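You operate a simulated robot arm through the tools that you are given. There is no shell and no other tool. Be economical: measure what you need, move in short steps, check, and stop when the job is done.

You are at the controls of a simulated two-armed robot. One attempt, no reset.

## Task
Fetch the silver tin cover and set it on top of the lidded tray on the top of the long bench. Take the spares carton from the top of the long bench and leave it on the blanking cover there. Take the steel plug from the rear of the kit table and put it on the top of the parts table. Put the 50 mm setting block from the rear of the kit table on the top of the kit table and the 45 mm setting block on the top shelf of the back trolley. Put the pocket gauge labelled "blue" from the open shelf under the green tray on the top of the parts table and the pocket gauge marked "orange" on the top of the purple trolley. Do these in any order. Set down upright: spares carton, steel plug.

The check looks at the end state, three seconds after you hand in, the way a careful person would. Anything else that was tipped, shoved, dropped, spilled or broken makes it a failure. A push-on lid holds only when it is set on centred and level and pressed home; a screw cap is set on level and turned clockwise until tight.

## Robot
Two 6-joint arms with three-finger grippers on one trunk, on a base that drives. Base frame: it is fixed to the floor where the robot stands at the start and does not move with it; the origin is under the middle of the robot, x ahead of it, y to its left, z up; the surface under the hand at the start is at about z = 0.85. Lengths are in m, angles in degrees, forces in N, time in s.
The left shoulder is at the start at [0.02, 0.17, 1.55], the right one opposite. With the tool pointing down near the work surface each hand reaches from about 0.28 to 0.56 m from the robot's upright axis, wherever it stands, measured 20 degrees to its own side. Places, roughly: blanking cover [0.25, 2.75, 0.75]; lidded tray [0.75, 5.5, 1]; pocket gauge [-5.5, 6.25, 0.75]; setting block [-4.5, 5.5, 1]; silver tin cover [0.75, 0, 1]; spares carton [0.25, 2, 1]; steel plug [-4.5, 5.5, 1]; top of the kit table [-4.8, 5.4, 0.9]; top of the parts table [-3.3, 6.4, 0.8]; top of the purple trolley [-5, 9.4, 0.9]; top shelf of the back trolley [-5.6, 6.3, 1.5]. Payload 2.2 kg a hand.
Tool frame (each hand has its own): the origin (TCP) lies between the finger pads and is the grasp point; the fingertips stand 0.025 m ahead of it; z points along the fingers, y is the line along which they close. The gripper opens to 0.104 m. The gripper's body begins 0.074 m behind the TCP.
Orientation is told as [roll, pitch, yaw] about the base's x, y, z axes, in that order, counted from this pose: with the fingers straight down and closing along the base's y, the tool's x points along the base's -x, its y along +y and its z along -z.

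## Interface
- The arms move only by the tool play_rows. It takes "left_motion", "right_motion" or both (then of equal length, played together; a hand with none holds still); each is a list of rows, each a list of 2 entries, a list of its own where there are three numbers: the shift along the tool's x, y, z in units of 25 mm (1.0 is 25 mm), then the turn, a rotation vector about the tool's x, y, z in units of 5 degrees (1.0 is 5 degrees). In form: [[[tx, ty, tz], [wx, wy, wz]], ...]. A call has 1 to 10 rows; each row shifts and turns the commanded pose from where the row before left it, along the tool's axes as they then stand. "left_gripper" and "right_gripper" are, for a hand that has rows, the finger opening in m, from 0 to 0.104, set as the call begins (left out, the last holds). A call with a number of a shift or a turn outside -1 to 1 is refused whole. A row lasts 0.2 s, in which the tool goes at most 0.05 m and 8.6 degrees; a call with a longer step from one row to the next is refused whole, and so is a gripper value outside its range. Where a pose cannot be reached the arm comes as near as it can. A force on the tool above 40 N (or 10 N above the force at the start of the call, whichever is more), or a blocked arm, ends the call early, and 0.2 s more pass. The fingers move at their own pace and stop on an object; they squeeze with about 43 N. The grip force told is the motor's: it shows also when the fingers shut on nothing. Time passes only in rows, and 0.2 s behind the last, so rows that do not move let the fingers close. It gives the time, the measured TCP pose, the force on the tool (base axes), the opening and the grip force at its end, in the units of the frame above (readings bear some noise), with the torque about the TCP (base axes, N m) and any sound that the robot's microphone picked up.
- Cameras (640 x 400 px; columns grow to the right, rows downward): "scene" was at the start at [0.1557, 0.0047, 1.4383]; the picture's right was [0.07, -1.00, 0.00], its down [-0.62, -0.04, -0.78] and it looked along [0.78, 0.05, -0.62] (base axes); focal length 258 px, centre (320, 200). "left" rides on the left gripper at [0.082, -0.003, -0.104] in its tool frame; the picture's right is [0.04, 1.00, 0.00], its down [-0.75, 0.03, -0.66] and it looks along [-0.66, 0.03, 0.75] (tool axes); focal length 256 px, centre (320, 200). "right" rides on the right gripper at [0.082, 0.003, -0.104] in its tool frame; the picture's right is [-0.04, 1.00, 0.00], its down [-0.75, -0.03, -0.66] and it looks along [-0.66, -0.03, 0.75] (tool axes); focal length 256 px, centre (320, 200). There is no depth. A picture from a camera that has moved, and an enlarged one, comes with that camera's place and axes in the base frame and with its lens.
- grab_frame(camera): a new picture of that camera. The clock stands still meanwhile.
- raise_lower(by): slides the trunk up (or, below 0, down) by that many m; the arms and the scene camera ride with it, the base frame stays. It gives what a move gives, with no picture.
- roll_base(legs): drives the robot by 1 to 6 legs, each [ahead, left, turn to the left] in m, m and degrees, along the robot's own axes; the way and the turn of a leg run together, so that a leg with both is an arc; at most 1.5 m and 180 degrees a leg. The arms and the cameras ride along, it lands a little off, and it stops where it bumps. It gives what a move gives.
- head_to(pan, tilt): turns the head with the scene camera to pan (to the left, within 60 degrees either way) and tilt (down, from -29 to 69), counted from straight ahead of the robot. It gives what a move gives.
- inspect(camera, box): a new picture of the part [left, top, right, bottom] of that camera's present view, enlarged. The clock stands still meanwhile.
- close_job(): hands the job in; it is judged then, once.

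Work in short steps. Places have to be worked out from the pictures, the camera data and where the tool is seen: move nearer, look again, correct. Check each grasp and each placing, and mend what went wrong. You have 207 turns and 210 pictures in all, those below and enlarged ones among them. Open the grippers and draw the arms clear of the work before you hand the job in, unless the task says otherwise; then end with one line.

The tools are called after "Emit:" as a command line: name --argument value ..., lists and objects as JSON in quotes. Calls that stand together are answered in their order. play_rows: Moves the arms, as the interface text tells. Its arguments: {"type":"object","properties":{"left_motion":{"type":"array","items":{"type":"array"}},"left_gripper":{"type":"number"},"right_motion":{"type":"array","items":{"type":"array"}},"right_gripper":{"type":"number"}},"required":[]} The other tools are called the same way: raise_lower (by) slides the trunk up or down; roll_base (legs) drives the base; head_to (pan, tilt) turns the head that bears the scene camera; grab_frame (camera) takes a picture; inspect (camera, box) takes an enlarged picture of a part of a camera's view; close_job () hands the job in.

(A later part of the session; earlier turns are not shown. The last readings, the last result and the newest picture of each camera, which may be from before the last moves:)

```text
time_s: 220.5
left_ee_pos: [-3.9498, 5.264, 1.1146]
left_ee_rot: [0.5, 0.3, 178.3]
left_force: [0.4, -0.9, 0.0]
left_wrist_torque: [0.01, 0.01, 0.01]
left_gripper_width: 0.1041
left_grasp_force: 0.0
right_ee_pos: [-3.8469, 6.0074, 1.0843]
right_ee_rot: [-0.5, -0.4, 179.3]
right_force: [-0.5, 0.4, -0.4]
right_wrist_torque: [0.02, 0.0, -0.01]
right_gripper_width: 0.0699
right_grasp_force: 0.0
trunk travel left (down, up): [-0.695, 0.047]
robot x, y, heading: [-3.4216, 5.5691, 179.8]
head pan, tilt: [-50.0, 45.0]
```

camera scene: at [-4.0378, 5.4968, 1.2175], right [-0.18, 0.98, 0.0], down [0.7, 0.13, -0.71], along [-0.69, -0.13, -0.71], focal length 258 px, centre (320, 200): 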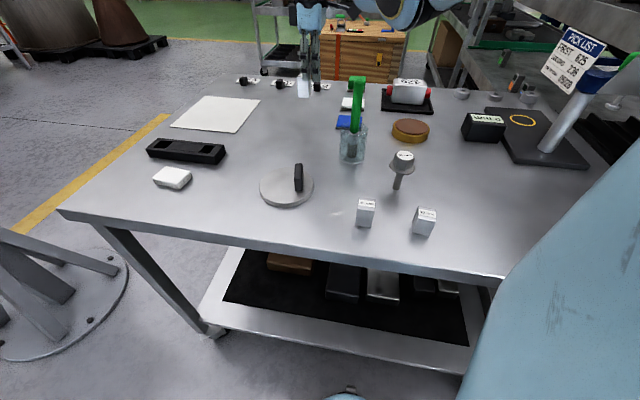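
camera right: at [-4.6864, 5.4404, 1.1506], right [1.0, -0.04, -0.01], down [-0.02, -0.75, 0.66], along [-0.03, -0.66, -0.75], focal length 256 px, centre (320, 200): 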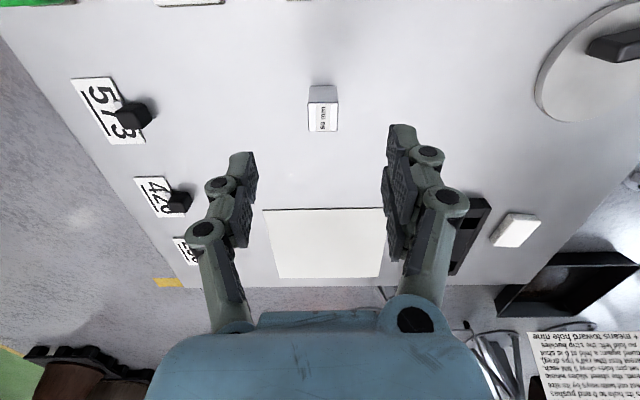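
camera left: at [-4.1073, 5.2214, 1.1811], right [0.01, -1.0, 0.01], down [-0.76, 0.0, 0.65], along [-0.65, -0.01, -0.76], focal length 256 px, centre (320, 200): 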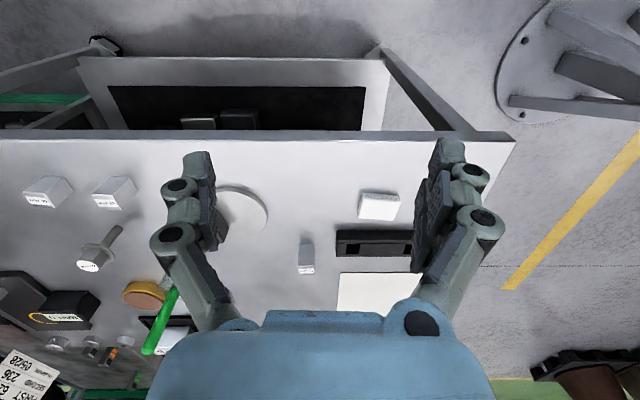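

Right hand is bending freely again. I bring it inward and forward, and tilt the left tool 45° forward for the later high-shelf placing.

Emit:
play_rows --right_motion '[[[-0.4, 1, 0], [0, 0, 0]], [[-0.4, 1, 0], [0, 0, 0]], [[-0.4, 1, 0], [0, 0, 0]], [[-0.4, 1, 0], [0, 0, 0]], [[-0.4, 1, 0], [0, 0, 0]], [[-0.4, 1, 0], [0, 0, 0]], [[-0.4, 1, 0], [0, 0, 0]], [[-0.4, 1, 0], [0, 0, 0]], [[-0.4, 1, 0], [0, 0, 0]], [[-0.4, 1, 0], [0, 0, 0]]]' --left_motion '[[[-0.65, 0, 0], [0, -1, 0]], [[-0.65, 0, 0.06], [0, -1, 0]], [[-0.64, 0, 0.11], [0, -1, 0]], [[-0.63, 0, 0.17], [0, -1, 0]], [[-0.61, 0, 0.22], [0, -1, 0]], [[-0.59, 0, 0.27], [0, -1, 0]], [[-0.56, 0, 0.32], [0, -1, 0]], [[-0.53, 0, 0.37], [0, -1, 0]], [[-0.5, 0, 0.42], [0, -1, 0]], [[0, 0, 0], [0, 0, 0]]]'

Emit:
head_to --pan 0 --tilt 40

Emit:
grab_frame --camera "scene"

Emit:
grab_frame --camera "left"

```text
time_s: 222.7
left_ee_pos: [-4.0955, 5.2666, 1.1135]
left_ee_rot: [0.5, -44.5, 177.9]
left_force: [0.7, -0.1, 0.5]
left_wrist_torque: [-0.01, 0.01, -0.03]
left_gripper_width: 0.104
left_grasp_force: 0.1
right_ee_pos: [-3.9512, 5.757, 1.082]
right_ee_rot: [-0.6, -0.2, 179.3]
right_force: [0.5, -0.3, 0.1]
right_wrist_torque: [0.06, -0.04, -0.01]
right_gripper_width: 0.07
right_grasp_force: 0.1
trunk travel left (down, up): [-0.695, 0.047]
robot x, y, heading: [-3.422, 5.5695, 179.6]
head pan, tilt: [-50.0, 45.0]
```

```text
time_s: 223.9
left_ee_pos: [-4.0964, 5.269, 1.1119]
left_ee_rot: [0.4, -44.5, 177.7]
left_force: [0.0, 0.2, 0.0]
left_wrist_torque: [0.02, -0.03, 0.02]
left_gripper_width: 0.1039
left_grasp_force: 0.0
right_ee_pos: [-3.9504, 5.759, 1.082]
right_ee_rot: [-0.5, -0.5, 179.3]
right_force: [0.5, 0.4, 0.4]
right_wrist_torque: [0.02, 0.01, 0.04]
right_gripper_width: 0.0699
right_grasp_force: 0.2
trunk travel left (down, up): [-0.695, 0.047]
robot x, y, heading: [-3.4226, 5.5719, 179.4]
head pan, tilt: [0.0, 40.0]
```

```text
108 pictures are left
camera scene: at [-3.579, 5.5707, 1.3886], right [0.01, 1.0, 0.0], down [0.64, -0.01, -0.77], along [-0.77, 0.01, -0.64], focal length 258 px, centre (320, 200)
```

scene: 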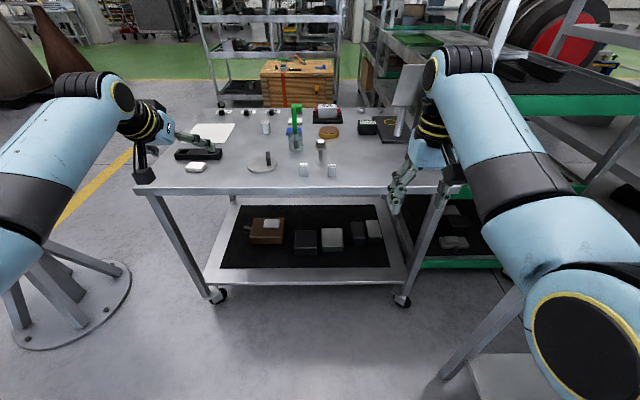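

```text
107 pictures are left
camera left: at [-3.9655, 5.2685, 1.1308], right [0.0, -1.0, -0.02], down [-0.08, -0.02, 1.0], along [-1.0, 0.0, -0.08], focal length 256 px, centre (320, 200)
```

left: 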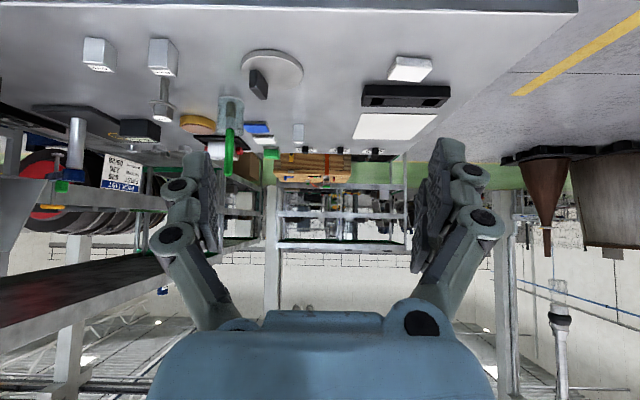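

I drive up to the table with the right hand over the plug and look.

Emit:
roll_base --legs '[[0.44, 0.165, 0]]'

Emit:
grab_frame --camera "right"

Emit:
grab_frame --camera "scene"

```text
time_s: 226.7
left_ee_pos: [-4.5464, 5.108, 1.1147]
left_ee_rot: [0.5, -44.7, 177.8]
left_force: [0.3, 0.8, 0.0]
left_wrist_torque: [0.01, 0.03, 0.01]
left_gripper_width: 0.1039
left_grasp_force: 0.0
right_ee_pos: [-4.3999, 5.5972, 1.0832]
right_ee_rot: [-0.5, -0.3, 179.2]
right_force: [0.9, 0.7, -0.3]
right_wrist_torque: [0.0, -0.04, -0.03]
right_gripper_width: 0.0702
right_grasp_force: 0.2
trunk travel left (down, up): [-0.695, 0.047]
robot x, y, heading: [-3.8721, 5.4068, 179.4]
head pan, tilt: [0.0, 40.0]
```

```text
106 pictures are left
camera right: at [-4.3179, 5.5913, 1.1862], right [-0.05, -1.0, -0.01], down [-0.75, 0.03, 0.66], along [-0.66, 0.04, -0.75], focal length 256 px, centre (320, 200)
```

right: 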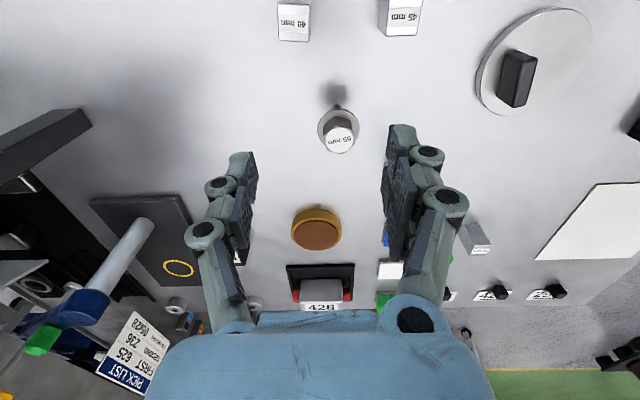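

```text
105 pictures are left
camera scene: at [-4.0284, 5.4085, 1.3886], right [0.01, 1.0, 0.0], down [0.64, -0.01, -0.77], along [-0.77, 0.01, -0.64], focal length 258 px, centre (320, 200)
```

scene: 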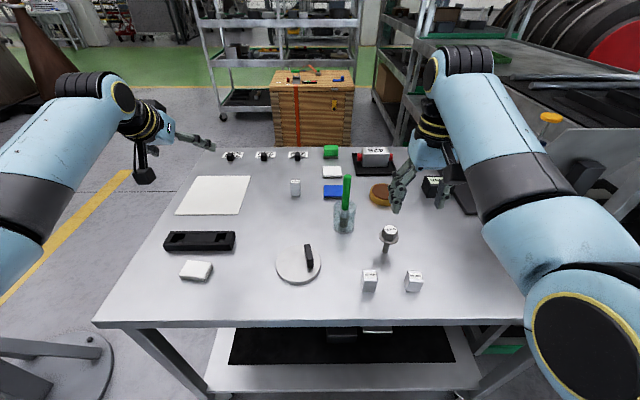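

Plug axis ≈[-4.42,5.572], head top z≈0.98. Move over it and part way down.

Emit:
play_rows --right_motion '[[[-0.4, 0.5, 0.5], [0, 0, 0]], [[-0.4, 0.5, 0.5], [0, 0, 0]], [[0, 0, 0.8], [0, 0, 0]], [[0, 0, 0], [0, 0, 0]]]'

Emit:
grab_frame --camera "right"

Emit:
inspect --camera "scene" --box '[340, 150, 480, 270]'

```text
time_s: 227.7
left_ee_pos: [-4.5459, 5.1067, 1.1134]
left_ee_rot: [0.5, -44.6, 177.8]
left_force: [-0.4, 0.6, 0.3]
left_wrist_torque: [-0.02, 0.0, -0.01]
left_gripper_width: 0.104
left_grasp_force: 0.1
right_ee_pos: [-4.4197, 5.573, 1.0382]
right_ee_rot: [-0.5, -0.5, 179.2]
right_force: [0.1, -0.2, -0.4]
right_wrist_torque: [-0.03, -0.01, 0.01]
right_gripper_width: 0.0699
right_grasp_force: 0.1
trunk travel left (down, up): [-0.695, 0.047]
robot x, y, heading: [-3.8708, 5.4083, 179.6]
head pan, tilt: [0.0, 40.0]
```

```text
104 pictures are left
camera right: at [-4.3381, 5.5667, 1.1426], right [-0.05, -1.0, -0.01], down [-0.75, 0.03, 0.66], along [-0.66, 0.04, -0.75], focal length 256 px, centre (320, 200)
```

right: 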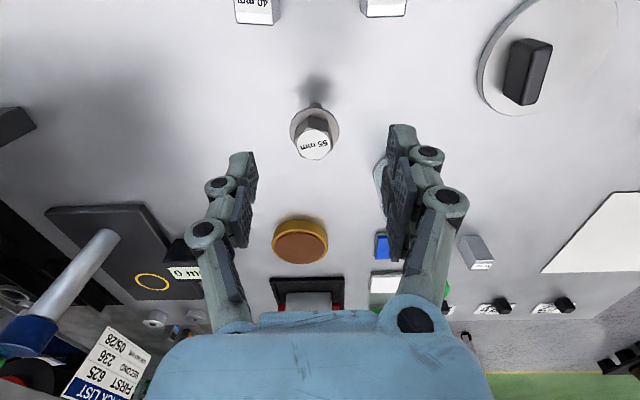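

```text
3.33 times, centred on (410, 210) of scene
camera zoom: at [-4.0282, 5.4084, 1.3886], right [0.01, 1.0, 0.0], down [0.64, -0.01, -0.77], along [-0.77, 0.01, -0.64], focal length 861 px, centre (20, 167)
```

zoom: 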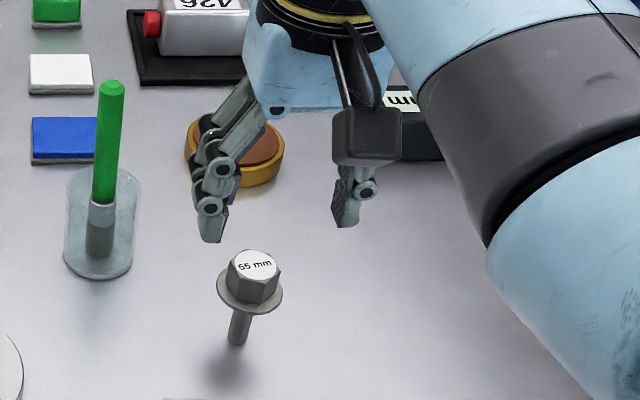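

Slight trims (12 mm forward, 5 mm sideways) and descend to head level.

Emit:
play_rows --right_motion '[[[-0.55, -0.18, 0.4], [0, 0, 0]], [[0, 0, 0.7], [0, 0, 0]], [[0, 0, 0.6], [0, 0, 0]], [[0, 0, 0], [0, 0, 0]]]'

Emit:
grab_frame --camera "right"

Emit:
inspect --camera "scene" --box '[340, 150, 480, 270]'

```text
time_s: 228.7
left_ee_pos: [-4.5457, 5.1077, 1.114]
left_ee_rot: [0.5, -44.5, 177.8]
left_force: [-0.3, -0.3, 0.0]
left_wrist_torque: [-0.03, 0.01, -0.01]
left_gripper_width: 0.1041
left_grasp_force: 0.1
right_ee_pos: [-4.4335, 5.5785, 0.9954]
right_ee_rot: [-0.5, -0.5, 179.2]
right_force: [0.3, -0.2, -0.9]
right_wrist_torque: [0.0, -0.01, 0.0]
right_gripper_width: 0.0698
right_grasp_force: 0.0
trunk travel left (down, up): [-0.695, 0.047]
robot x, y, heading: [-3.8699, 5.4093, 179.4]
head pan, tilt: [0.0, 40.0]
```

```text
102 pictures are left
camera right: at [-4.3521, 5.5718, 1.0992], right [-0.05, -1.0, -0.01], down [-0.75, 0.03, 0.66], along [-0.66, 0.04, -0.75], focal length 256 px, centre (320, 200)
```

right: 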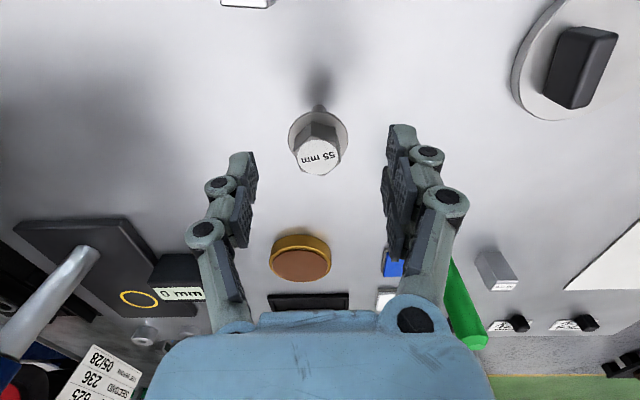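

```text
3.33 times, centred on (410, 210) of scene
camera zoom: at [-4.028, 5.4086, 1.3886], right [0.01, 1.0, 0.0], down [0.64, -0.01, -0.77], along [-0.77, 0.01, -0.64], focal length 861 px, centre (20, 167)
```

zoom: 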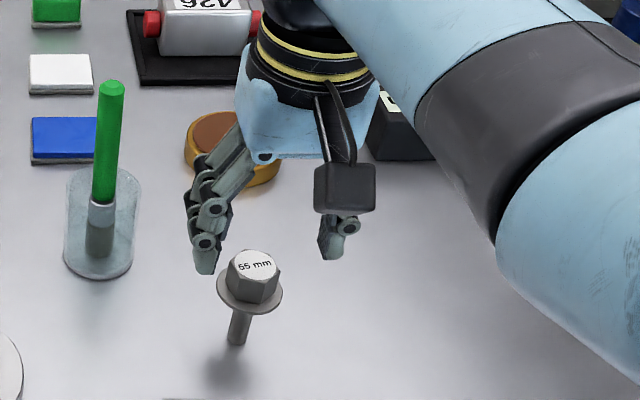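

Aligned. Descend 21 mm (tips just above flange) and close.

Emit:
play_rows --right_motion '[[[0, 0, 0.45], [0, 0, 0]], [[0, 0, 0.4], [0, 0, 0]], [[0, 0, 0], [0, 0, 0]]]'

Emit:
play_rows --right_motion '[[[0, 0, 0], [0, 0, 0]], [[0, 0, 0], [0, 0, 0]], [[0, 0, 0], [0, 0, 0]]]' --right_gripper 0.0

Emit:
grab_frame --camera "right"

Emit:
inspect --camera "scene" --box '[340, 150, 480, 270]'

```text
time_s: 229.5
left_ee_pos: [-4.5463, 5.1088, 1.1141]
left_ee_rot: [0.5, -44.7, 177.8]
left_force: [0.0, -0.1, 0.1]
left_wrist_torque: [-0.05, 0.02, -0.01]
left_gripper_width: 0.104
left_grasp_force: 0.1
right_ee_pos: [-4.4332, 5.579, 0.9744]
right_ee_rot: [-0.4, -0.5, 179.2]
right_force: [-1.1, 0.7, 0.0]
right_wrist_torque: [0.02, -0.01, 0.01]
right_gripper_width: 0.0697
right_grasp_force: 0.1
trunk travel left (down, up): [-0.695, 0.047]
robot x, y, heading: [-3.8724, 5.4062, 179.5]
head pan, tilt: [0.0, 40.0]
```

```text
time_s: 230.3
left_ee_pos: [-4.546, 5.1087, 1.1133]
left_ee_rot: [0.5, -44.6, 177.7]
left_force: [-0.4, 0.0, 0.4]
left_wrist_torque: [0.03, -0.04, 0.0]
left_gripper_width: 0.1036
left_grasp_force: 0.1
right_ee_pos: [-4.4334, 5.5799, 0.9744]
right_ee_rot: [-0.6, -0.4, 179.2]
right_force: [0.9, -0.6, -0.1]
right_wrist_torque: [0.0, -0.03, -0.01]
right_gripper_width: 0.0
right_grasp_force: 27.8
trunk travel left (down, up): [-0.695, 0.047]
robot x, y, heading: [-3.8689, 5.4076, 179.6]
head pan, tilt: [0.0, 40.0]
```

```text
100 pictures are left
camera right: at [-4.3523, 5.5731, 1.0782], right [-0.05, -1.0, -0.01], down [-0.75, 0.03, 0.66], along [-0.66, 0.04, -0.75], focal length 256 px, centre (320, 200)
```

right: 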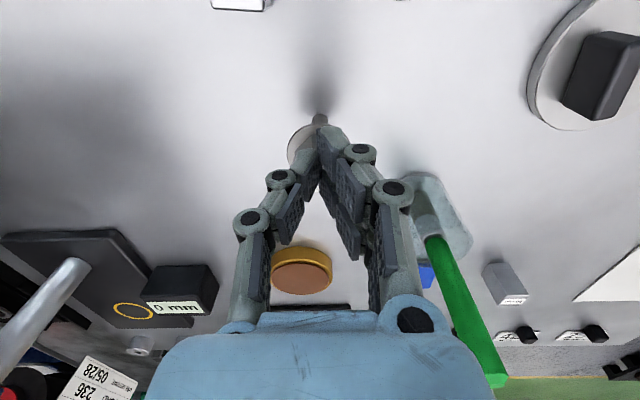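

```text
3.33 times, centred on (410, 210) of scene
camera zoom: at [-4.0281, 5.4087, 1.3886], right [0.01, 1.0, 0.0], down [0.64, -0.01, -0.77], along [-0.77, 0.01, -0.64], focal length 861 px, centre (20, 167)
```

zoom: 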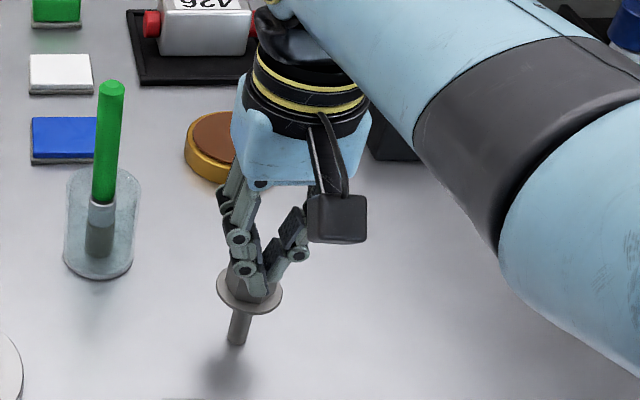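

The fingers closed just above the head – the plug is lower (≈55 mm tall) and ~8 mm further. Open, re-aim and go lower.

Emit:
play_rows --right_motion '[[[0, 0, -0.4], [0, 0, 0]], [[0, 0, 0], [0, 0, 0]], [[0, 0, 0], [0, 0, 0]], [[0, 0, 0], [0, 0, 0]]]' --right_gripper 0.07

Emit:
play_rows --right_motion '[[[-0.3, -0.1, 0], [0, 0, 0]], [[0, 0, 0.5], [0, 0, 0]], [[0, 0, 0.5], [0, 0, 0]], [[0, 0, 0], [0, 0, 0]]]'

Emit:
grab_frame --camera "right"

Emit:
inspect --camera "scene" --box '[360, 180, 460, 270]'

```text
time_s: 231.3
left_ee_pos: [-4.5463, 5.1074, 1.1133]
left_ee_rot: [0.6, -44.6, 177.7]
left_force: [-0.6, 0.6, -0.7]
left_wrist_torque: [0.0, 0.02, 0.02]
left_gripper_width: 0.1039
left_grasp_force: 0.1
right_ee_pos: [-4.4347, 5.578, 0.9841]
right_ee_rot: [-0.4, -0.4, 179.3]
right_force: [0.1, 0.1, -0.4]
right_wrist_torque: [0.04, -0.01, 0.02]
right_gripper_width: 0.0701
right_grasp_force: 0.1
trunk travel left (down, up): [-0.695, 0.047]
robot x, y, heading: [-3.8704, 5.4113, 179.6]
head pan, tilt: [0.0, 40.0]
```

```text
time_s: 232.3
left_ee_pos: [-4.5452, 5.1079, 1.1128]
left_ee_rot: [0.5, -44.6, 177.7]
left_force: [0.2, -0.1, 0.7]
left_wrist_torque: [-0.03, -0.03, 0.01]
left_gripper_width: 0.1038
left_grasp_force: 0.0
right_ee_pos: [-4.4412, 5.5815, 0.9594]
right_ee_rot: [-0.5, -0.4, 179.2]
right_force: [-0.2, -0.6, 0.1]
right_wrist_torque: [0.02, 0.01, -0.01]
right_gripper_width: 0.0701
right_grasp_force: 0.0
trunk travel left (down, up): [-0.695, 0.047]
robot x, y, heading: [-3.873, 5.406, 179.8]
head pan, tilt: [0.0, 40.0]
```

```text
98 pictures are left
camera right: at [-4.3595, 5.5753, 1.0632], right [-0.05, -1.0, -0.01], down [-0.75, 0.03, 0.66], along [-0.66, 0.04, -0.75], focal length 256 px, centre (320, 200)
```

right: 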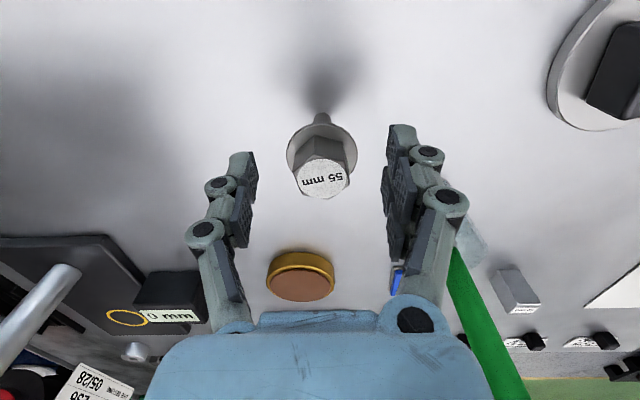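

```text
4.44 times, centred on (410, 225) of scene
camera zoom: at [-4.028, 5.4087, 1.3886], right [0.01, 1.0, 0.0], down [0.64, -0.01, -0.77], along [-0.77, 0.01, -0.64], focal length 1148 px, centre (-80, 89)
```

zoom: 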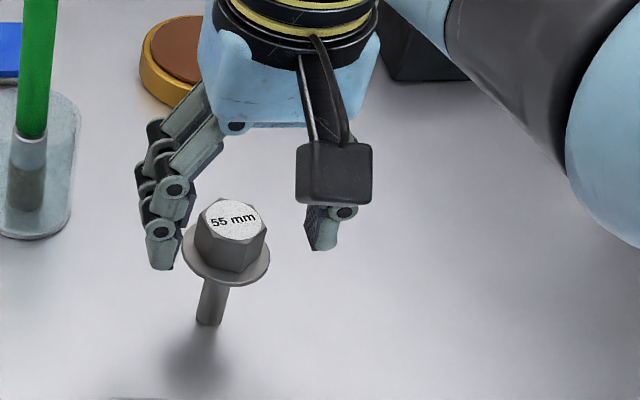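

Now head sits between the pads with tips at flange level. Close.

Emit:
play_rows --right_motion '[[[0, 0, 0], [0, 0, 0]], [[0, 0, 0], [0, 0, 0]], [[0, 0, 0], [0, 0, 0]]]' --right_gripper 0.0

Emit:
grab_frame --camera "right"

```text
time_s: 233.1
left_ee_pos: [-4.5457, 5.1079, 1.1132]
left_ee_rot: [0.5, -44.6, 177.7]
left_force: [-0.1, 0.5, -0.1]
left_wrist_torque: [0.02, 0.01, -0.01]
left_gripper_width: 0.1039
left_grasp_force: 0.1
right_ee_pos: [-4.4406, 5.5814, 0.9602]
right_ee_rot: [-0.5, -0.4, 179.2]
right_force: [0.0, 0.5, -0.3]
right_wrist_torque: [0.01, 0.0, -0.02]
right_gripper_width: 0.0333
right_grasp_force: 43.5
trunk travel left (down, up): [-0.695, 0.047]
robot x, y, heading: [-3.8693, 5.4106, 179.6]
head pan, tilt: [0.0, 40.0]
```

```text
96 pictures are left
camera right: at [-4.3595, 5.5754, 1.0631], right [-0.05, -1.0, -0.01], down [-0.75, 0.03, 0.66], along [-0.66, 0.04, -0.75], focal length 256 px, centre (320, 200)
```

right: 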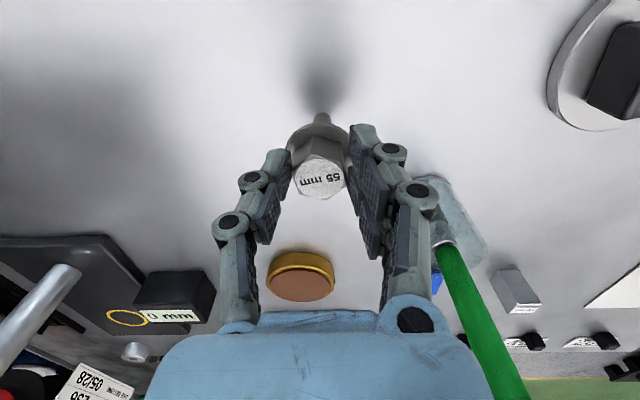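

Plug gripped (33 mm). I lift it, reposition the base back and to +y, and bring the tilted left hand toward the 45 mm block at ≈[-4.325,5.512].

Emit:
play_rows --right_motion '[[[0, 0, -1], [0, 0, 0]], [[0, 0, -1], [0, 0, 0]], [[0, 0, -1], [0, 0, 0]], [[0, 0, -1], [0, 0, 0]], [[0, 0, -1], [0, 0, 0]]]'

Emit:
roll_base --legs '[[-0.2, 0, 0], [0, -0.19, 0]]'

Emit:
play_rows --left_motion '[[[0, -1, 0], [0, 0, 0]], [[0, -1, 0], [0, 0, 0]], [[0, -1, 0], [0, 0, 0]], [[0, -1, 0], [0, 0, 0]], [[0, -1, 0], [0, 0, 0]], [[0, -1, 0], [0, 0, 0]], [[0, -1, 0], [0, 0, 0]], [[0, -1, 0], [0, 0, 0]]]' --left_gripper 0.08

Emit:
grab_frame --camera "scene"

Emit:
grab_frame --camera "left"

```text
time_s: 234.3
left_ee_pos: [-4.5454, 5.1078, 1.1134]
left_ee_rot: [0.5, -44.6, 177.9]
left_force: [0.0, 0.1, -0.6]
left_wrist_torque: [0.01, -0.04, 0.01]
left_gripper_width: 0.1041
left_grasp_force: 0.0
right_ee_pos: [-4.4407, 5.5795, 1.0852]
right_ee_rot: [-0.6, -0.3, 179.1]
right_force: [0.4, -0.3, -0.6]
right_wrist_torque: [0.03, 0.0, 0.02]
right_gripper_width: 0.033
right_grasp_force: 42.9
trunk travel left (down, up): [-0.695, 0.047]
robot x, y, heading: [-3.873, 5.4089, 179.6]
head pan, tilt: [0.0, 40.0]
```

```text
time_s: 237.1
left_ee_pos: [-4.3445, 5.2938, 1.1142]
left_ee_rot: [0.6, -44.6, 177.9]
left_force: [0.1, 0.0, -0.2]
left_wrist_torque: [-0.06, 0.01, 0.0]
left_gripper_width: 0.104
left_grasp_force: 0.1
right_ee_pos: [-4.242, 5.7652, 1.0846]
right_ee_rot: [-0.6, -0.4, 179.4]
right_force: [0.4, 0.4, -1.6]
right_wrist_torque: [-0.02, -0.02, -0.03]
right_gripper_width: 0.0329
right_grasp_force: 43.6
trunk travel left (down, up): [-0.695, 0.047]
robot x, y, heading: [-3.6726, 5.5991, 179.6]
head pan, tilt: [0.0, 40.0]
```

```text
time_s: 239.1
left_ee_pos: [-4.3397, 5.4509, 1.1053]
left_ee_rot: [5.3, -44.2, 176.5]
left_force: [0.6, 0.3, 0.2]
left_wrist_torque: [-0.01, 0.03, -0.02]
left_gripper_width: 0.0801
left_grasp_force: 0.0
right_ee_pos: [-4.2405, 5.7654, 1.0833]
right_ee_rot: [-0.5, -0.4, 179.2]
right_force: [-1.7, 0.7, -0.8]
right_wrist_torque: [-0.02, 0.0, 0.01]
right_gripper_width: 0.0328
right_grasp_force: 43.0
trunk travel left (down, up): [-0.695, 0.047]
robot x, y, heading: [-3.6697, 5.5988, 179.9]
head pan, tilt: [0.0, 40.0]
stopped in row 8 (left hand): the arm was blocked; the commanded pose is now the measured one
```

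```text
95 pictures are left
camera scene: at [-3.8272, 5.5966, 1.3886], right [0.01, 1.0, 0.0], down [0.64, 0.0, -0.77], along [-0.77, 0.0, -0.64], focal length 258 px, centre (320, 200)
```

scene: 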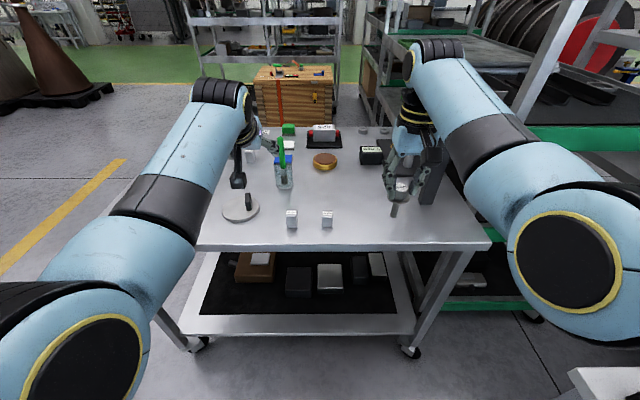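

```text
94 pictures are left
camera left: at [-4.2097, 5.4558, 1.123], right [0.03, -1.0, 0.04], down [-0.08, 0.04, 1.0], along [-1.0, -0.04, -0.08], focal length 256 px, centre (320, 200)
```

left: 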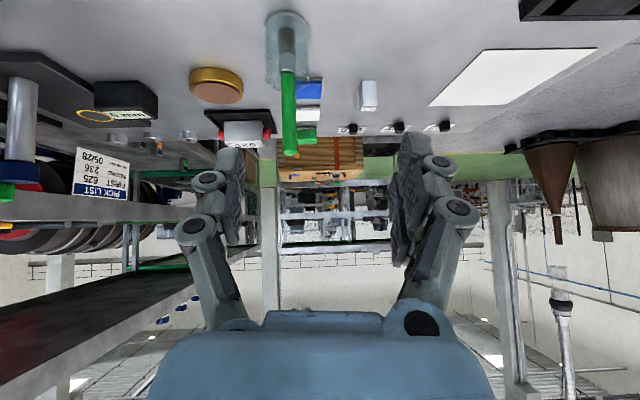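

The left arm is at its inward limit; I shift the base +y 0.09 and undo the roll.

Emit:
roll_base --legs '[[0, -0.09, 0]]'

Emit:
play_rows --left_motion '[[[0, 0.4, 0], [0.5, 0, 0]], [[0, 0.4, 0], [0.5, 0, 0]], [[0, 0, 0], [0, 0, 0]]]'

Emit:
inspect --camera "scene" --box '[200, 120, 400, 260]'

```text
time_s: 240.2
left_ee_pos: [-4.34, 5.5408, 1.1046]
left_ee_rot: [5.3, -44.2, 176.4]
left_force: [0.4, 0.3, 0.1]
left_wrist_torque: [-0.05, 0.01, 0.01]
left_gripper_width: 0.0797
left_grasp_force: 0.0
right_ee_pos: [-4.2415, 5.853, 1.0839]
right_ee_rot: [-0.5, -0.4, 179.4]
right_force: [-0.3, 0.7, -1.0]
right_wrist_torque: [-0.04, -0.01, -0.03]
right_gripper_width: 0.0326
right_grasp_force: 42.8
trunk travel left (down, up): [-0.695, 0.047]
robot x, y, heading: [-3.6674, 5.6822, 179.7]
head pan, tilt: [0.0, 40.0]
```

```text
time_s: 241.0
left_ee_pos: [-4.3397, 5.5195, 1.1057]
left_ee_rot: [0.2, -44.1, 176.5]
left_force: [-0.9, -0.1, 0.8]
left_wrist_torque: [0.02, -0.03, -0.02]
left_gripper_width: 0.08
left_grasp_force: 0.1
right_ee_pos: [-4.2415, 5.8533, 1.0845]
right_ee_rot: [-0.5, -0.5, 179.4]
right_force: [-0.4, 0.4, 0.2]
right_wrist_torque: [-0.01, 0.02, -0.02]
right_gripper_width: 0.0328
right_grasp_force: 42.9
trunk travel left (down, up): [-0.695, 0.047]
robot x, y, heading: [-3.6712, 5.6858, 179.5]
head pan, tilt: [0.0, 40.0]
```

```text
2.86 times, centred on (300, 190) of scene
camera zoom: at [-3.8268, 5.6843, 1.3886], right [0.01, 1.0, 0.0], down [0.64, 0.0, -0.77], along [-0.77, 0.0, -0.64], focal length 738 px, centre (377, 229)
```

zoom: 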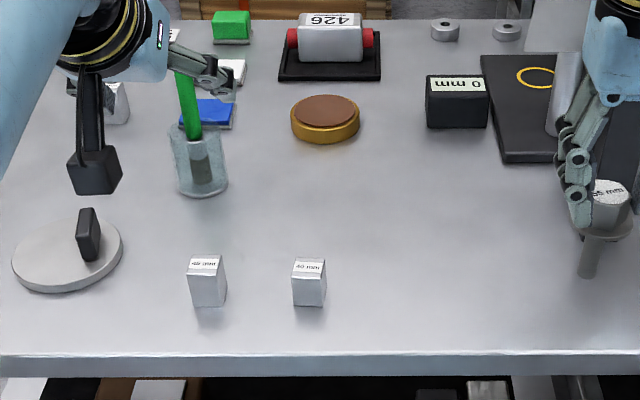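

Corrected table height (~0.88) puts the 45 mm block at ≈[-4.334,5.52], right beneath the left TCP. Descend vertically in steps.

Emit:
play_rows --left_motion '[[[0.7, 0, 0.72], [0, 0, 0]], [[0.7, 0, 0.72], [0, 0, 0]], [[0.7, 0, 0.72], [0, 0, 0]], [[0.7, 0, 0.72], [0, 0, 0]], [[0.7, 0, 0.72], [0, 0, 0]]]'

Emit:
grab_frame --camera "left"

Emit:
inspect --camera "scene" --box '[200, 150, 340, 250]'

```text
time_s: 242.2
left_ee_pos: [-4.3398, 5.5199, 0.981]
left_ee_rot: [0.2, -44.2, 176.6]
left_force: [0.1, 0.3, 0.5]
left_wrist_torque: [-0.01, 0.0, 0.0]
left_gripper_width: 0.0798
left_grasp_force: 0.0
right_ee_pos: [-4.2423, 5.8536, 1.0833]
right_ee_rot: [-0.5, -0.2, 179.4]
right_force: [-0.7, 0.5, -1.0]
right_wrist_torque: [0.03, 0.01, 0.02]
right_gripper_width: 0.0327
right_grasp_force: 43.5
trunk travel left (down, up): [-0.695, 0.047]
robot x, y, heading: [-3.6706, 5.6839, 179.9]
head pan, tilt: [0.0, 40.0]
```

```text
92 pictures are left
camera left: at [-4.209, 5.5159, 0.9993], right [-0.03, -1.0, -0.03], down [-0.08, -0.02, 1.0], along [-1.0, 0.03, -0.08], focal length 256 px, centre (320, 200)
```

left: 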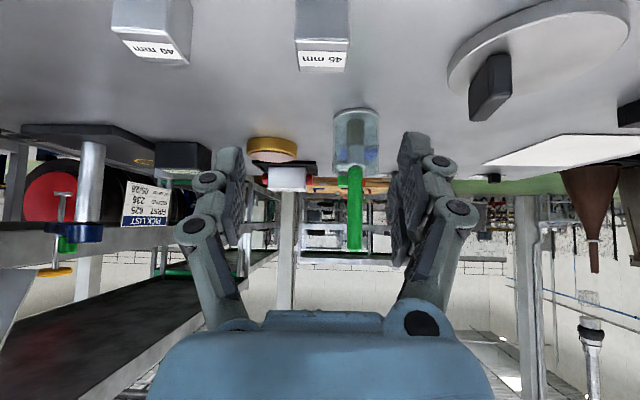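

```text
4.00 times, centred on (270, 200) of scene
camera zoom: at [-3.8273, 5.6841, 1.3886], right [0.01, 1.0, 0.0], down [0.64, 0.0, -0.77], along [-0.77, 0.0, -0.64], focal length 1033 px, centre (520, 200)
```

zoom: 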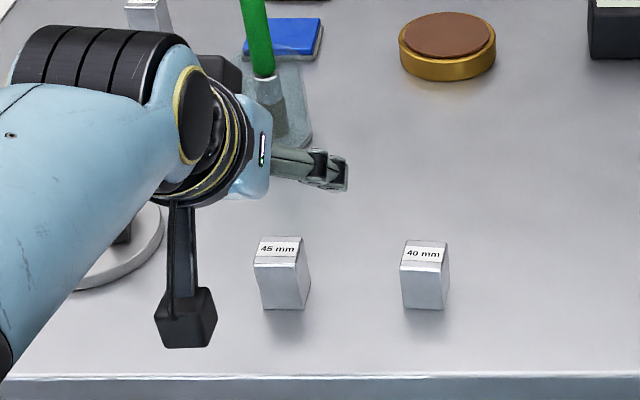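

Aligned (block at TCP x,y). Descend the final 73 mm and close.

Emit:
play_rows --left_motion '[[[0.7, 0, 0.72], [0, 0, 0]], [[0.7, 0, 0.72], [0, 0, 0]], [[0.55, 0, 0.57], [0, 0, 0]], [[0, 0, 0], [0, 0, 0]]]'

Emit:
grab_frame --camera "left"

Emit:
inspect --camera "scene" --box '[200, 150, 340, 250]'

```text
time_s: 243.2
left_ee_pos: [-4.3325, 5.5244, 0.9173]
left_ee_rot: [0.2, -44.3, 176.5]
left_force: [0.6, 0.0, -1.2]
left_wrist_torque: [-0.01, 0.01, 0.01]
left_gripper_width: 0.0799
left_grasp_force: 0.0
left hand out of reach, approached as far as the arm can: row 3
right_ee_pos: [-4.2417, 5.8532, 1.0841]
right_ee_rot: [-0.5, -0.3, 179.4]
right_force: [-0.4, -1.0, -0.6]
right_wrist_torque: [0.03, -0.01, 0.04]
right_gripper_width: 0.0325
right_grasp_force: 43.1
trunk travel left (down, up): [-0.695, 0.047]
robot x, y, heading: [-3.6706, 5.6861, 180.0]
head pan, tilt: [0.0, 40.0]
```

```text
90 pictures are left
camera left: at [-4.2034, 5.5199, 0.935], right [-0.03, -1.0, -0.03], down [-0.08, -0.02, 1.0], along [-1.0, 0.03, -0.08], focal length 256 px, centre (320, 200)
```

left: 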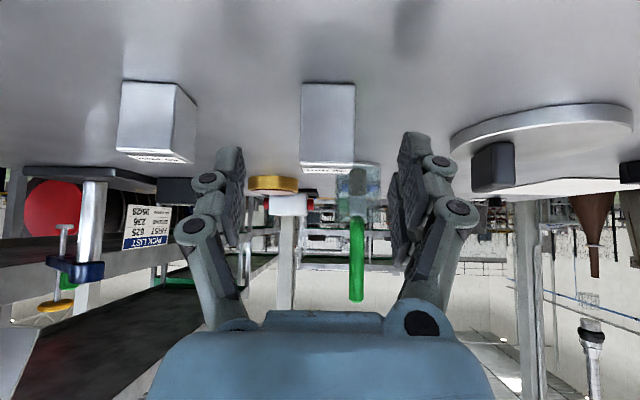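

```text
4.00 times, centred on (270, 200) of scene
camera zoom: at [-3.8267, 5.6841, 1.3886], right [0.01, 1.0, 0.0], down [0.64, 0.0, -0.77], along [-0.77, 0.0, -0.64], focal length 1033 px, centre (520, 200)
```

zoom: 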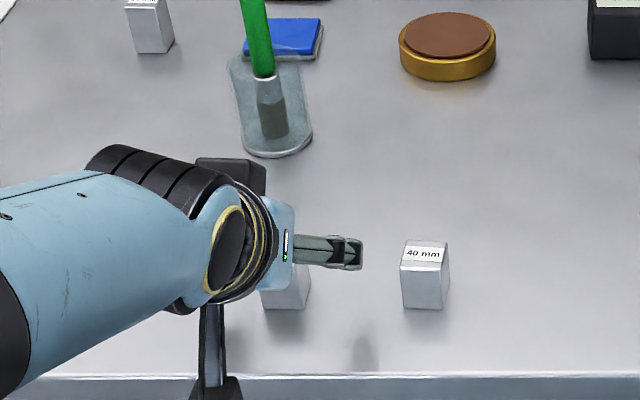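

Block top is ≈0.91, so lower ~18 mm more with the trunk, then close.

Emit:
raise_lower --by -0.017

Emit:
play_rows --left_motion '[[[0, 0.15, 0], [0, 0, 0]], [[0, 0, 0], [0, 0, 0]], [[0, 0, 0], [0, 0, 0]], [[0, 0, 0], [0, 0, 0]]]' --left_gripper 0.0

Emit:
grab_frame --camera "left"

```text
time_s: 243.8
left_ee_pos: [-4.3335, 5.5226, 0.8985]
left_ee_rot: [0.2, -44.2, 176.4]
left_force: [0.4, -1.3, -0.1]
left_wrist_torque: [-0.03, -0.01, -0.01]
left_gripper_width: 0.0797
left_grasp_force: 0.1
right_ee_pos: [-4.2416, 5.8522, 1.0686]
right_ee_rot: [-0.4, -0.4, 179.5]
right_force: [0.5, 0.7, -1.2]
right_wrist_torque: [0.03, 0.03, 0.0]
right_gripper_width: 0.0324
right_grasp_force: 42.9
trunk travel left (down, up): [-0.678, 0.064]
robot x, y, heading: [-3.6708, 5.6845, 179.7]
head pan, tilt: [0.0, 40.0]
```

```text
time_s: 244.8
left_ee_pos: [-4.334, 5.5185, 0.897]
left_ee_rot: [0.3, -44.3, 176.6]
left_force: [-0.6, 0.2, 1.4]
left_wrist_torque: [0.01, 0.03, 0.04]
left_gripper_width: 0.0301
left_grasp_force: 43.0
right_ee_pos: [-4.2418, 5.8533, 1.0665]
right_ee_rot: [-0.5, -0.5, 179.4]
right_force: [0.6, -0.2, -1.1]
right_wrist_torque: [-0.05, -0.01, 0.01]
right_gripper_width: 0.0325
right_grasp_force: 43.5
trunk travel left (down, up): [-0.678, 0.064]
robot x, y, heading: [-3.668, 5.6864, 179.4]
head pan, tilt: [0.0, 40.0]
```

```text
88 pictures are left
camera left: at [-4.2031, 5.5144, 0.9161], right [-0.03, -1.0, -0.02], down [-0.08, -0.02, 1.0], along [-1.0, 0.03, -0.08], focal length 256 px, centre (320, 200)
```

left: 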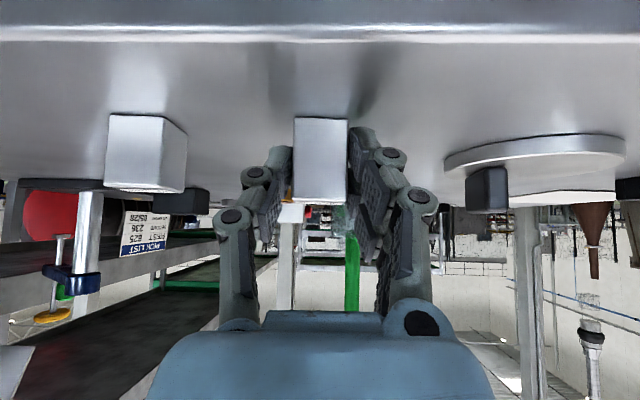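

45 mm block gripped. Raise trunk and arm, back off east, and turn to face the parts table (+y).

Emit:
raise_lower --by 0.064

Emit:
play_rows --left_motion '[[[-0.7, 0, -0.72], [0, 0, 0]], [[-0.7, 0, -0.72], [0, 0, 0]], [[-0.7, 0, -0.72], [0, 0, 0]], [[-0.7, 0, -0.72], [0, 0, 0]], [[-0.7, 0, -0.72], [0, 0, 0]]]'

Emit:
roll_base --legs '[[-0.3, 0.12, 0], [0, 0, -89.6]]'

Emit:
grab_frame --camera "scene"

Emit:
grab_frame --camera "right"

```text
time_s: 245.8
left_ee_pos: [-4.3332, 5.5191, 0.9613]
left_ee_rot: [0.2, -44.2, 176.6]
left_force: [-0.3, -0.4, -1.8]
left_wrist_torque: [-0.05, -0.06, -0.02]
left_gripper_width: 0.0306
left_grasp_force: 43.4
right_ee_pos: [-4.2398, 5.8525, 1.132]
right_ee_rot: [-0.5, -0.3, 179.4]
right_force: [-1.4, -0.1, -0.5]
right_wrist_torque: [-0.01, -0.02, 0.0]
right_gripper_width: 0.0324
right_grasp_force: 43.3
trunk travel left (down, up): [-0.742, 0.0]
robot x, y, heading: [-3.6701, 5.6824, 179.5]
head pan, tilt: [0.0, 40.0]
```

```text
time_s: 247.0
left_ee_pos: [-4.3333, 5.5196, 1.0851]
left_ee_rot: [0.2, -44.2, 176.4]
left_force: [0.7, -0.1, -3.2]
left_wrist_torque: [-0.02, -0.06, -0.06]
left_gripper_width: 0.0303
left_grasp_force: 43.3
right_ee_pos: [-4.2415, 5.8529, 1.1309]
right_ee_rot: [-0.5, -0.3, 179.5]
right_force: [1.0, 0.0, -1.0]
right_wrist_torque: [-0.02, -0.02, 0.0]
right_gripper_width: 0.032
right_grasp_force: 43.2
trunk travel left (down, up): [-0.742, 0.0]
robot x, y, heading: [-3.6694, 5.686, 179.6]
head pan, tilt: [0.0, 40.0]
```

```text
time_s: 253.0
left_ee_pos: [-3.5473, 6.2242, 1.0858]
left_ee_rot: [0.2, -44.2, 87.5]
left_force: [-0.1, 0.4, -2.5]
left_wrist_torque: [-0.08, -0.04, 0.03]
left_gripper_width: 0.0305
left_grasp_force: 43.1
right_ee_pos: [-3.212, 6.1361, 1.1313]
right_ee_rot: [-0.4, -0.2, 90.4]
right_force: [0.2, 0.1, -0.6]
right_wrist_torque: [0.02, 0.02, 0.0]
right_gripper_width: 0.0316
right_grasp_force: 43.4
trunk travel left (down, up): [-0.742, 0.0]
robot x, y, heading: [-3.3729, 5.5656, 91.0]
head pan, tilt: [0.0, 40.0]
```

```text
87 pictures are left
camera scene: at [-3.3732, 5.7183, 1.4357], right [1.0, 0.01, 0.0], down [0.01, -0.64, -0.77], along [-0.01, 0.77, -0.64], focal length 258 px, centre (320, 200)
```

scene: 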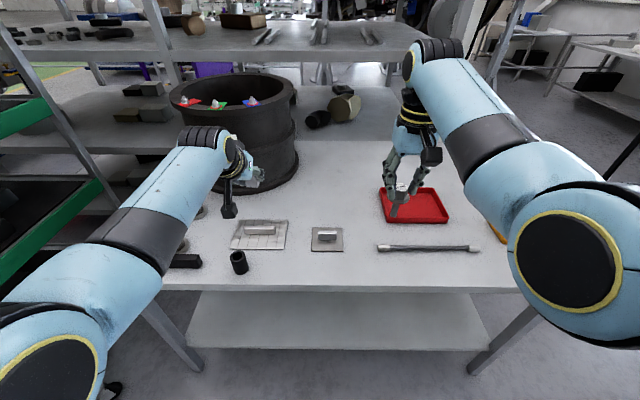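

```text
86 pictures are left
camera right: at [-3.2158, 6.0545, 1.2348], right [-1.0, 0.03, -0.01], down [0.02, 0.75, 0.66], along [0.03, 0.66, -0.75], focal length 256 px, centre (320, 200)
```

right: 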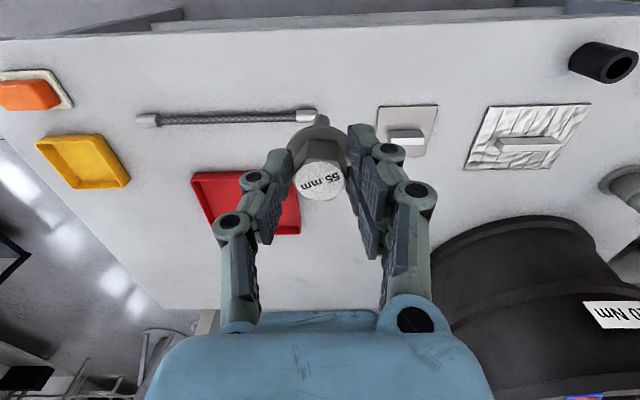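

Free spot on the parts table between the small plate and the rod at ≈[-3.245,6.28]. I move the base there and lower the plug with the arm.

Emit:
roll_base --legs '[[0.144, 0.03, 0]]'

Emit:
play_rows --right_motion '[[[0, 0, 0.8], [0, 0, 0]], [[0, 0, 0.8], [0, 0, 0]], [[0, 0, 0.8], [0, 0, 0]], [[0, 0, 0.8], [0, 0, 0]], [[0, 0, 0.8], [0, 0, 0]], [[0, 0, 0.8], [0, 0, 0]]]'

Emit:
grab_frame --camera "right"

Emit:
grab_frame --camera "scene"

```text
time_s: 254.3
left_ee_pos: [-3.5792, 6.3661, 1.0862]
left_ee_rot: [0.2, -44.2, 87.6]
left_force: [-0.3, -0.1, -3.3]
left_wrist_torque: [-0.08, -0.02, 0.01]
left_gripper_width: 0.0302
left_grasp_force: 42.9
right_ee_pos: [-3.2442, 6.2789, 1.1309]
right_ee_rot: [-0.4, -0.3, 90.5]
right_force: [0.6, 0.1, -0.9]
right_wrist_torque: [-0.01, 0.03, 0.02]
right_gripper_width: 0.0313
right_grasp_force: 42.8
trunk travel left (down, up): [-0.742, 0.0]
robot x, y, heading: [-3.4001, 5.7044, 90.7]
head pan, tilt: [0.0, 40.0]
```

```text
time_s: 255.7
left_ee_pos: [-3.5786, 6.3656, 1.0855]
left_ee_rot: [0.1, -44.3, 87.7]
left_force: [1.1, 1.0, -3.0]
left_wrist_torque: [-0.03, 0.0, -0.01]
left_gripper_width: 0.0304
left_grasp_force: 42.6
right_ee_pos: [-3.2423, 6.2804, 1.0112]
right_ee_rot: [-0.5, -0.3, 90.5]
right_force: [0.9, 1.3, -0.2]
right_wrist_torque: [0.01, -0.01, -0.01]
right_gripper_width: 0.0312
right_grasp_force: 43.4
trunk travel left (down, up): [-0.742, 0.0]
robot x, y, heading: [-3.4026, 5.7021, 90.9]
head pan, tilt: [0.0, 40.0]
```

```text
85 pictures are left
camera right: at [-3.247, 6.1968, 1.1151], right [-1.0, 0.03, -0.01], down [0.02, 0.75, 0.66], along [0.03, 0.66, -0.75], focal length 256 px, centre (320, 200)
```

right: 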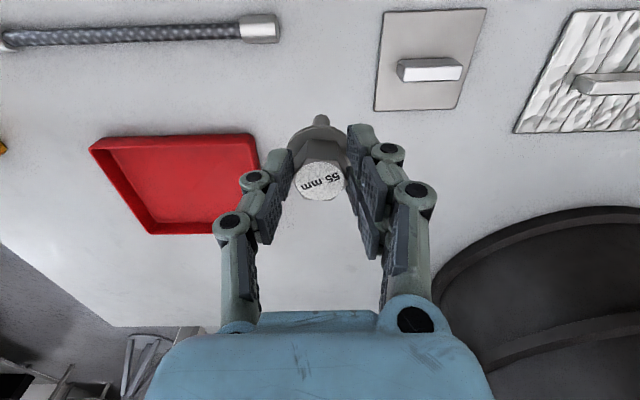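

```text
84 pictures are left
camera scene: at [-3.405, 5.8602, 1.4357], right [1.0, 0.01, 0.0], down [0.01, -0.64, -0.77], along [-0.01, 0.77, -0.64], focal length 258 px, centre (320, 200)
```

scene: 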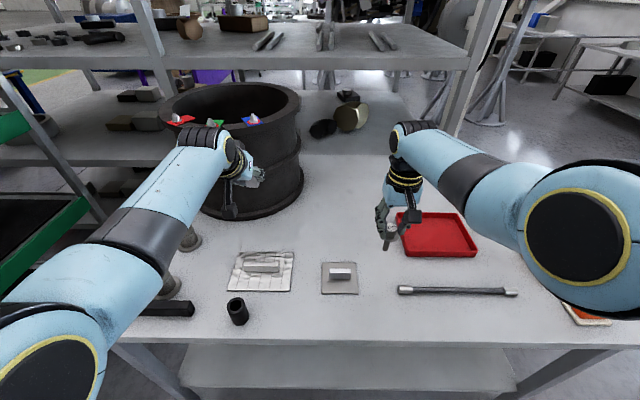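

Landing spot is clear. Descend further with arm then trunk.

Emit:
play_rows --right_motion '[[[0, 0, 0.8], [0, 0, 0]], [[0, 0, 0.8], [0, 0, 0]], [[0, 0, 0.8], [0, 0, 0]]]'

Emit:
raise_lower --by -0.04

Emit:
inspect --camera "scene" --box '[340, 200, 460, 300]'

```text
time_s: 256.5
left_ee_pos: [-3.5793, 6.3657, 1.0846]
left_ee_rot: [0.3, -44.1, 87.6]
left_force: [-0.7, -0.1, -3.2]
left_wrist_torque: [-0.06, 0.0, 0.04]
left_gripper_width: 0.0304
left_grasp_force: 43.0
right_ee_pos: [-3.2402, 6.2691, 0.9598]
right_ee_rot: [-0.4, -0.4, 90.5]
right_force: [0.0, 0.3, 0.0]
right_wrist_torque: [0.04, 0.0, 0.02]
right_gripper_width: 0.0315
right_grasp_force: 42.9
right hand out of reach, approached as far as the arm can: row 2, 3
trunk travel left (down, up): [-0.742, 0.0]
robot x, y, heading: [-3.4035, 5.7048, 91.0]
head pan, tilt: [0.0, 40.0]
```

```text
time_s: 257.3
left_ee_pos: [-3.5786, 6.3647, 1.0455]
left_ee_rot: [0.2, -44.2, 87.7]
left_force: [-0.1, -0.5, -3.0]
left_wrist_torque: [-0.03, -0.02, 0.01]
left_gripper_width: 0.0299
left_grasp_force: 42.9
right_ee_pos: [-3.2385, 6.268, 0.9197]
right_ee_rot: [-0.5, -0.5, 90.6]
right_force: [-0.4, -0.1, -1.0]
right_wrist_torque: [0.0, 0.02, 0.04]
right_gripper_width: 0.031
right_grasp_force: 43.2
trunk travel left (down, up): [-0.702, 0.04]
robot x, y, heading: [-3.4035, 5.7061, 90.8]
head pan, tilt: [0.0, 40.0]
```

```text
4.00 times, centred on (400, 250) of scene
camera zoom: at [-3.4051, 5.8597, 1.3957], right [1.0, 0.01, 0.0], down [0.01, -0.64, -0.77], along [-0.01, 0.77, -0.64], focal length 1033 px, centre (0, 0)
```

zoom: 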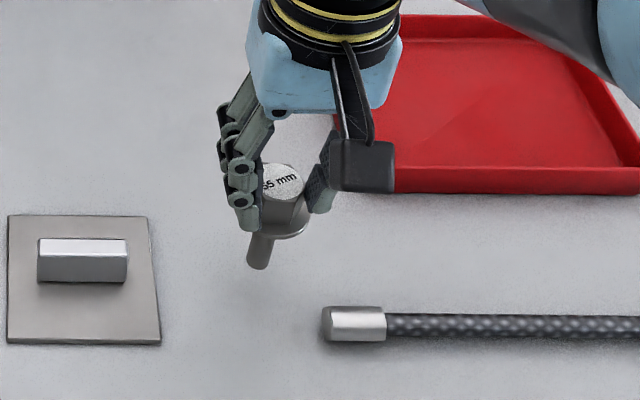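

The plug hangs vertical (matches perspective). Lower in small steps to contact.

Emit:
raise_lower --by -0.02

Emit:
raise_lower --by -0.006

Emit:
raise_lower --by -0.004

```text
time_s: 258.0
left_ee_pos: [-3.5786, 6.3643, 1.026]
left_ee_rot: [0.2, -44.2, 87.6]
left_force: [0.7, 0.6, -3.6]
left_wrist_torque: [-0.04, 0.01, 0.03]
left_gripper_width: 0.0304
left_grasp_force: 42.6
right_ee_pos: [-3.2388, 6.2667, 0.9004]
right_ee_rot: [-0.5, -0.3, 90.4]
right_force: [-0.4, 0.3, -0.7]
right_wrist_torque: [0.02, 0.03, -0.03]
right_gripper_width: 0.0312
right_grasp_force: 43.2
trunk travel left (down, up): [-0.682, 0.06]
robot x, y, heading: [-3.3995, 5.703, 90.9]
head pan, tilt: [0.0, 40.0]
```

```text
time_s: 258.6
left_ee_pos: [-3.5811, 6.3637, 1.0213]
left_ee_rot: [0.2, -44.3, 87.6]
left_force: [-1.0, 0.9, -3.3]
left_wrist_torque: [-0.06, 0.02, 0.02]
left_gripper_width: 0.0305
left_grasp_force: 42.9
right_ee_pos: [-3.2412, 6.2678, 0.8984]
right_ee_rot: [-0.5, -0.8, 90.5]
right_force: [-0.3, -6.5, 36.5]
right_wrist_torque: [-0.13, -0.05, -0.17]
right_gripper_width: 0.0315
right_grasp_force: 42.7
trunk travel left (down, up): [-0.676, 0.066]
robot x, y, heading: [-3.4013, 5.7023, 90.5]
head pan, tilt: [0.0, 40.0]
```

```text
time_s: 259.1
left_ee_pos: [-3.5805, 6.3639, 1.0166]
left_ee_rot: [0.2, -44.3, 87.6]
left_force: [0.9, 1.0, -2.4]
left_wrist_torque: [-0.05, 0.02, 0.05]
left_gripper_width: 0.0304
left_grasp_force: 42.8
right_ee_pos: [-3.2387, 6.2684, 0.8935]
right_ee_rot: [-0.6, -0.8, 90.5]
right_force: [-0.1, 2.6, 36.9]
right_wrist_torque: [0.53, -0.02, -0.02]
right_gripper_width: 0.031
right_grasp_force: 43.4
trunk travel left (down, up): [-0.672, 0.07]
robot x, y, heading: [-3.4006, 5.7069, 90.4]
head pan, tilt: [0.0, 40.0]
```

Contact; ease up a few mm to unload and check verticality before releasing.

Emit:
raise_lower --by 0.004

Emit:
inspect --camera "scene" --box '[350, 180, 440, 280]'

```text
time_s: 259.6
left_ee_pos: [-3.5804, 6.364, 1.0193]
left_ee_rot: [0.2, -44.2, 87.6]
left_force: [-1.4, 0.1, -2.9]
left_wrist_torque: [-0.04, 0.02, 0.01]
left_gripper_width: 0.0304
left_grasp_force: 42.4
right_ee_pos: [-3.2396, 6.2657, 0.8936]
right_ee_rot: [-0.6, -0.3, 90.5]
right_force: [0.8, 5.4, 13.3]
right_wrist_torque: [0.71, 0.09, -0.02]
right_gripper_width: 0.0309
right_grasp_force: 42.9
trunk travel left (down, up): [-0.676, 0.066]
robot x, y, heading: [-3.405, 5.7052, 90.9]
head pan, tilt: [0.0, 40.0]
```

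```text
4.00 times, centred on (395, 230) of scene
camera zoom: at [-3.4056, 5.8589, 1.3696], right [1.0, 0.01, 0.0], down [0.01, -0.64, -0.77], along [-0.01, 0.77, -0.64], focal length 1033 px, centre (20, 80)
```

zoom: 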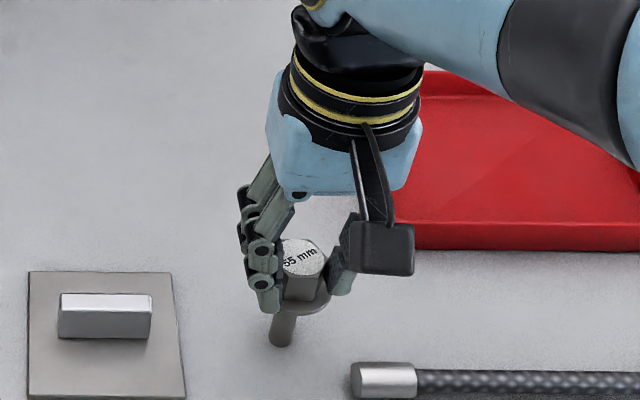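

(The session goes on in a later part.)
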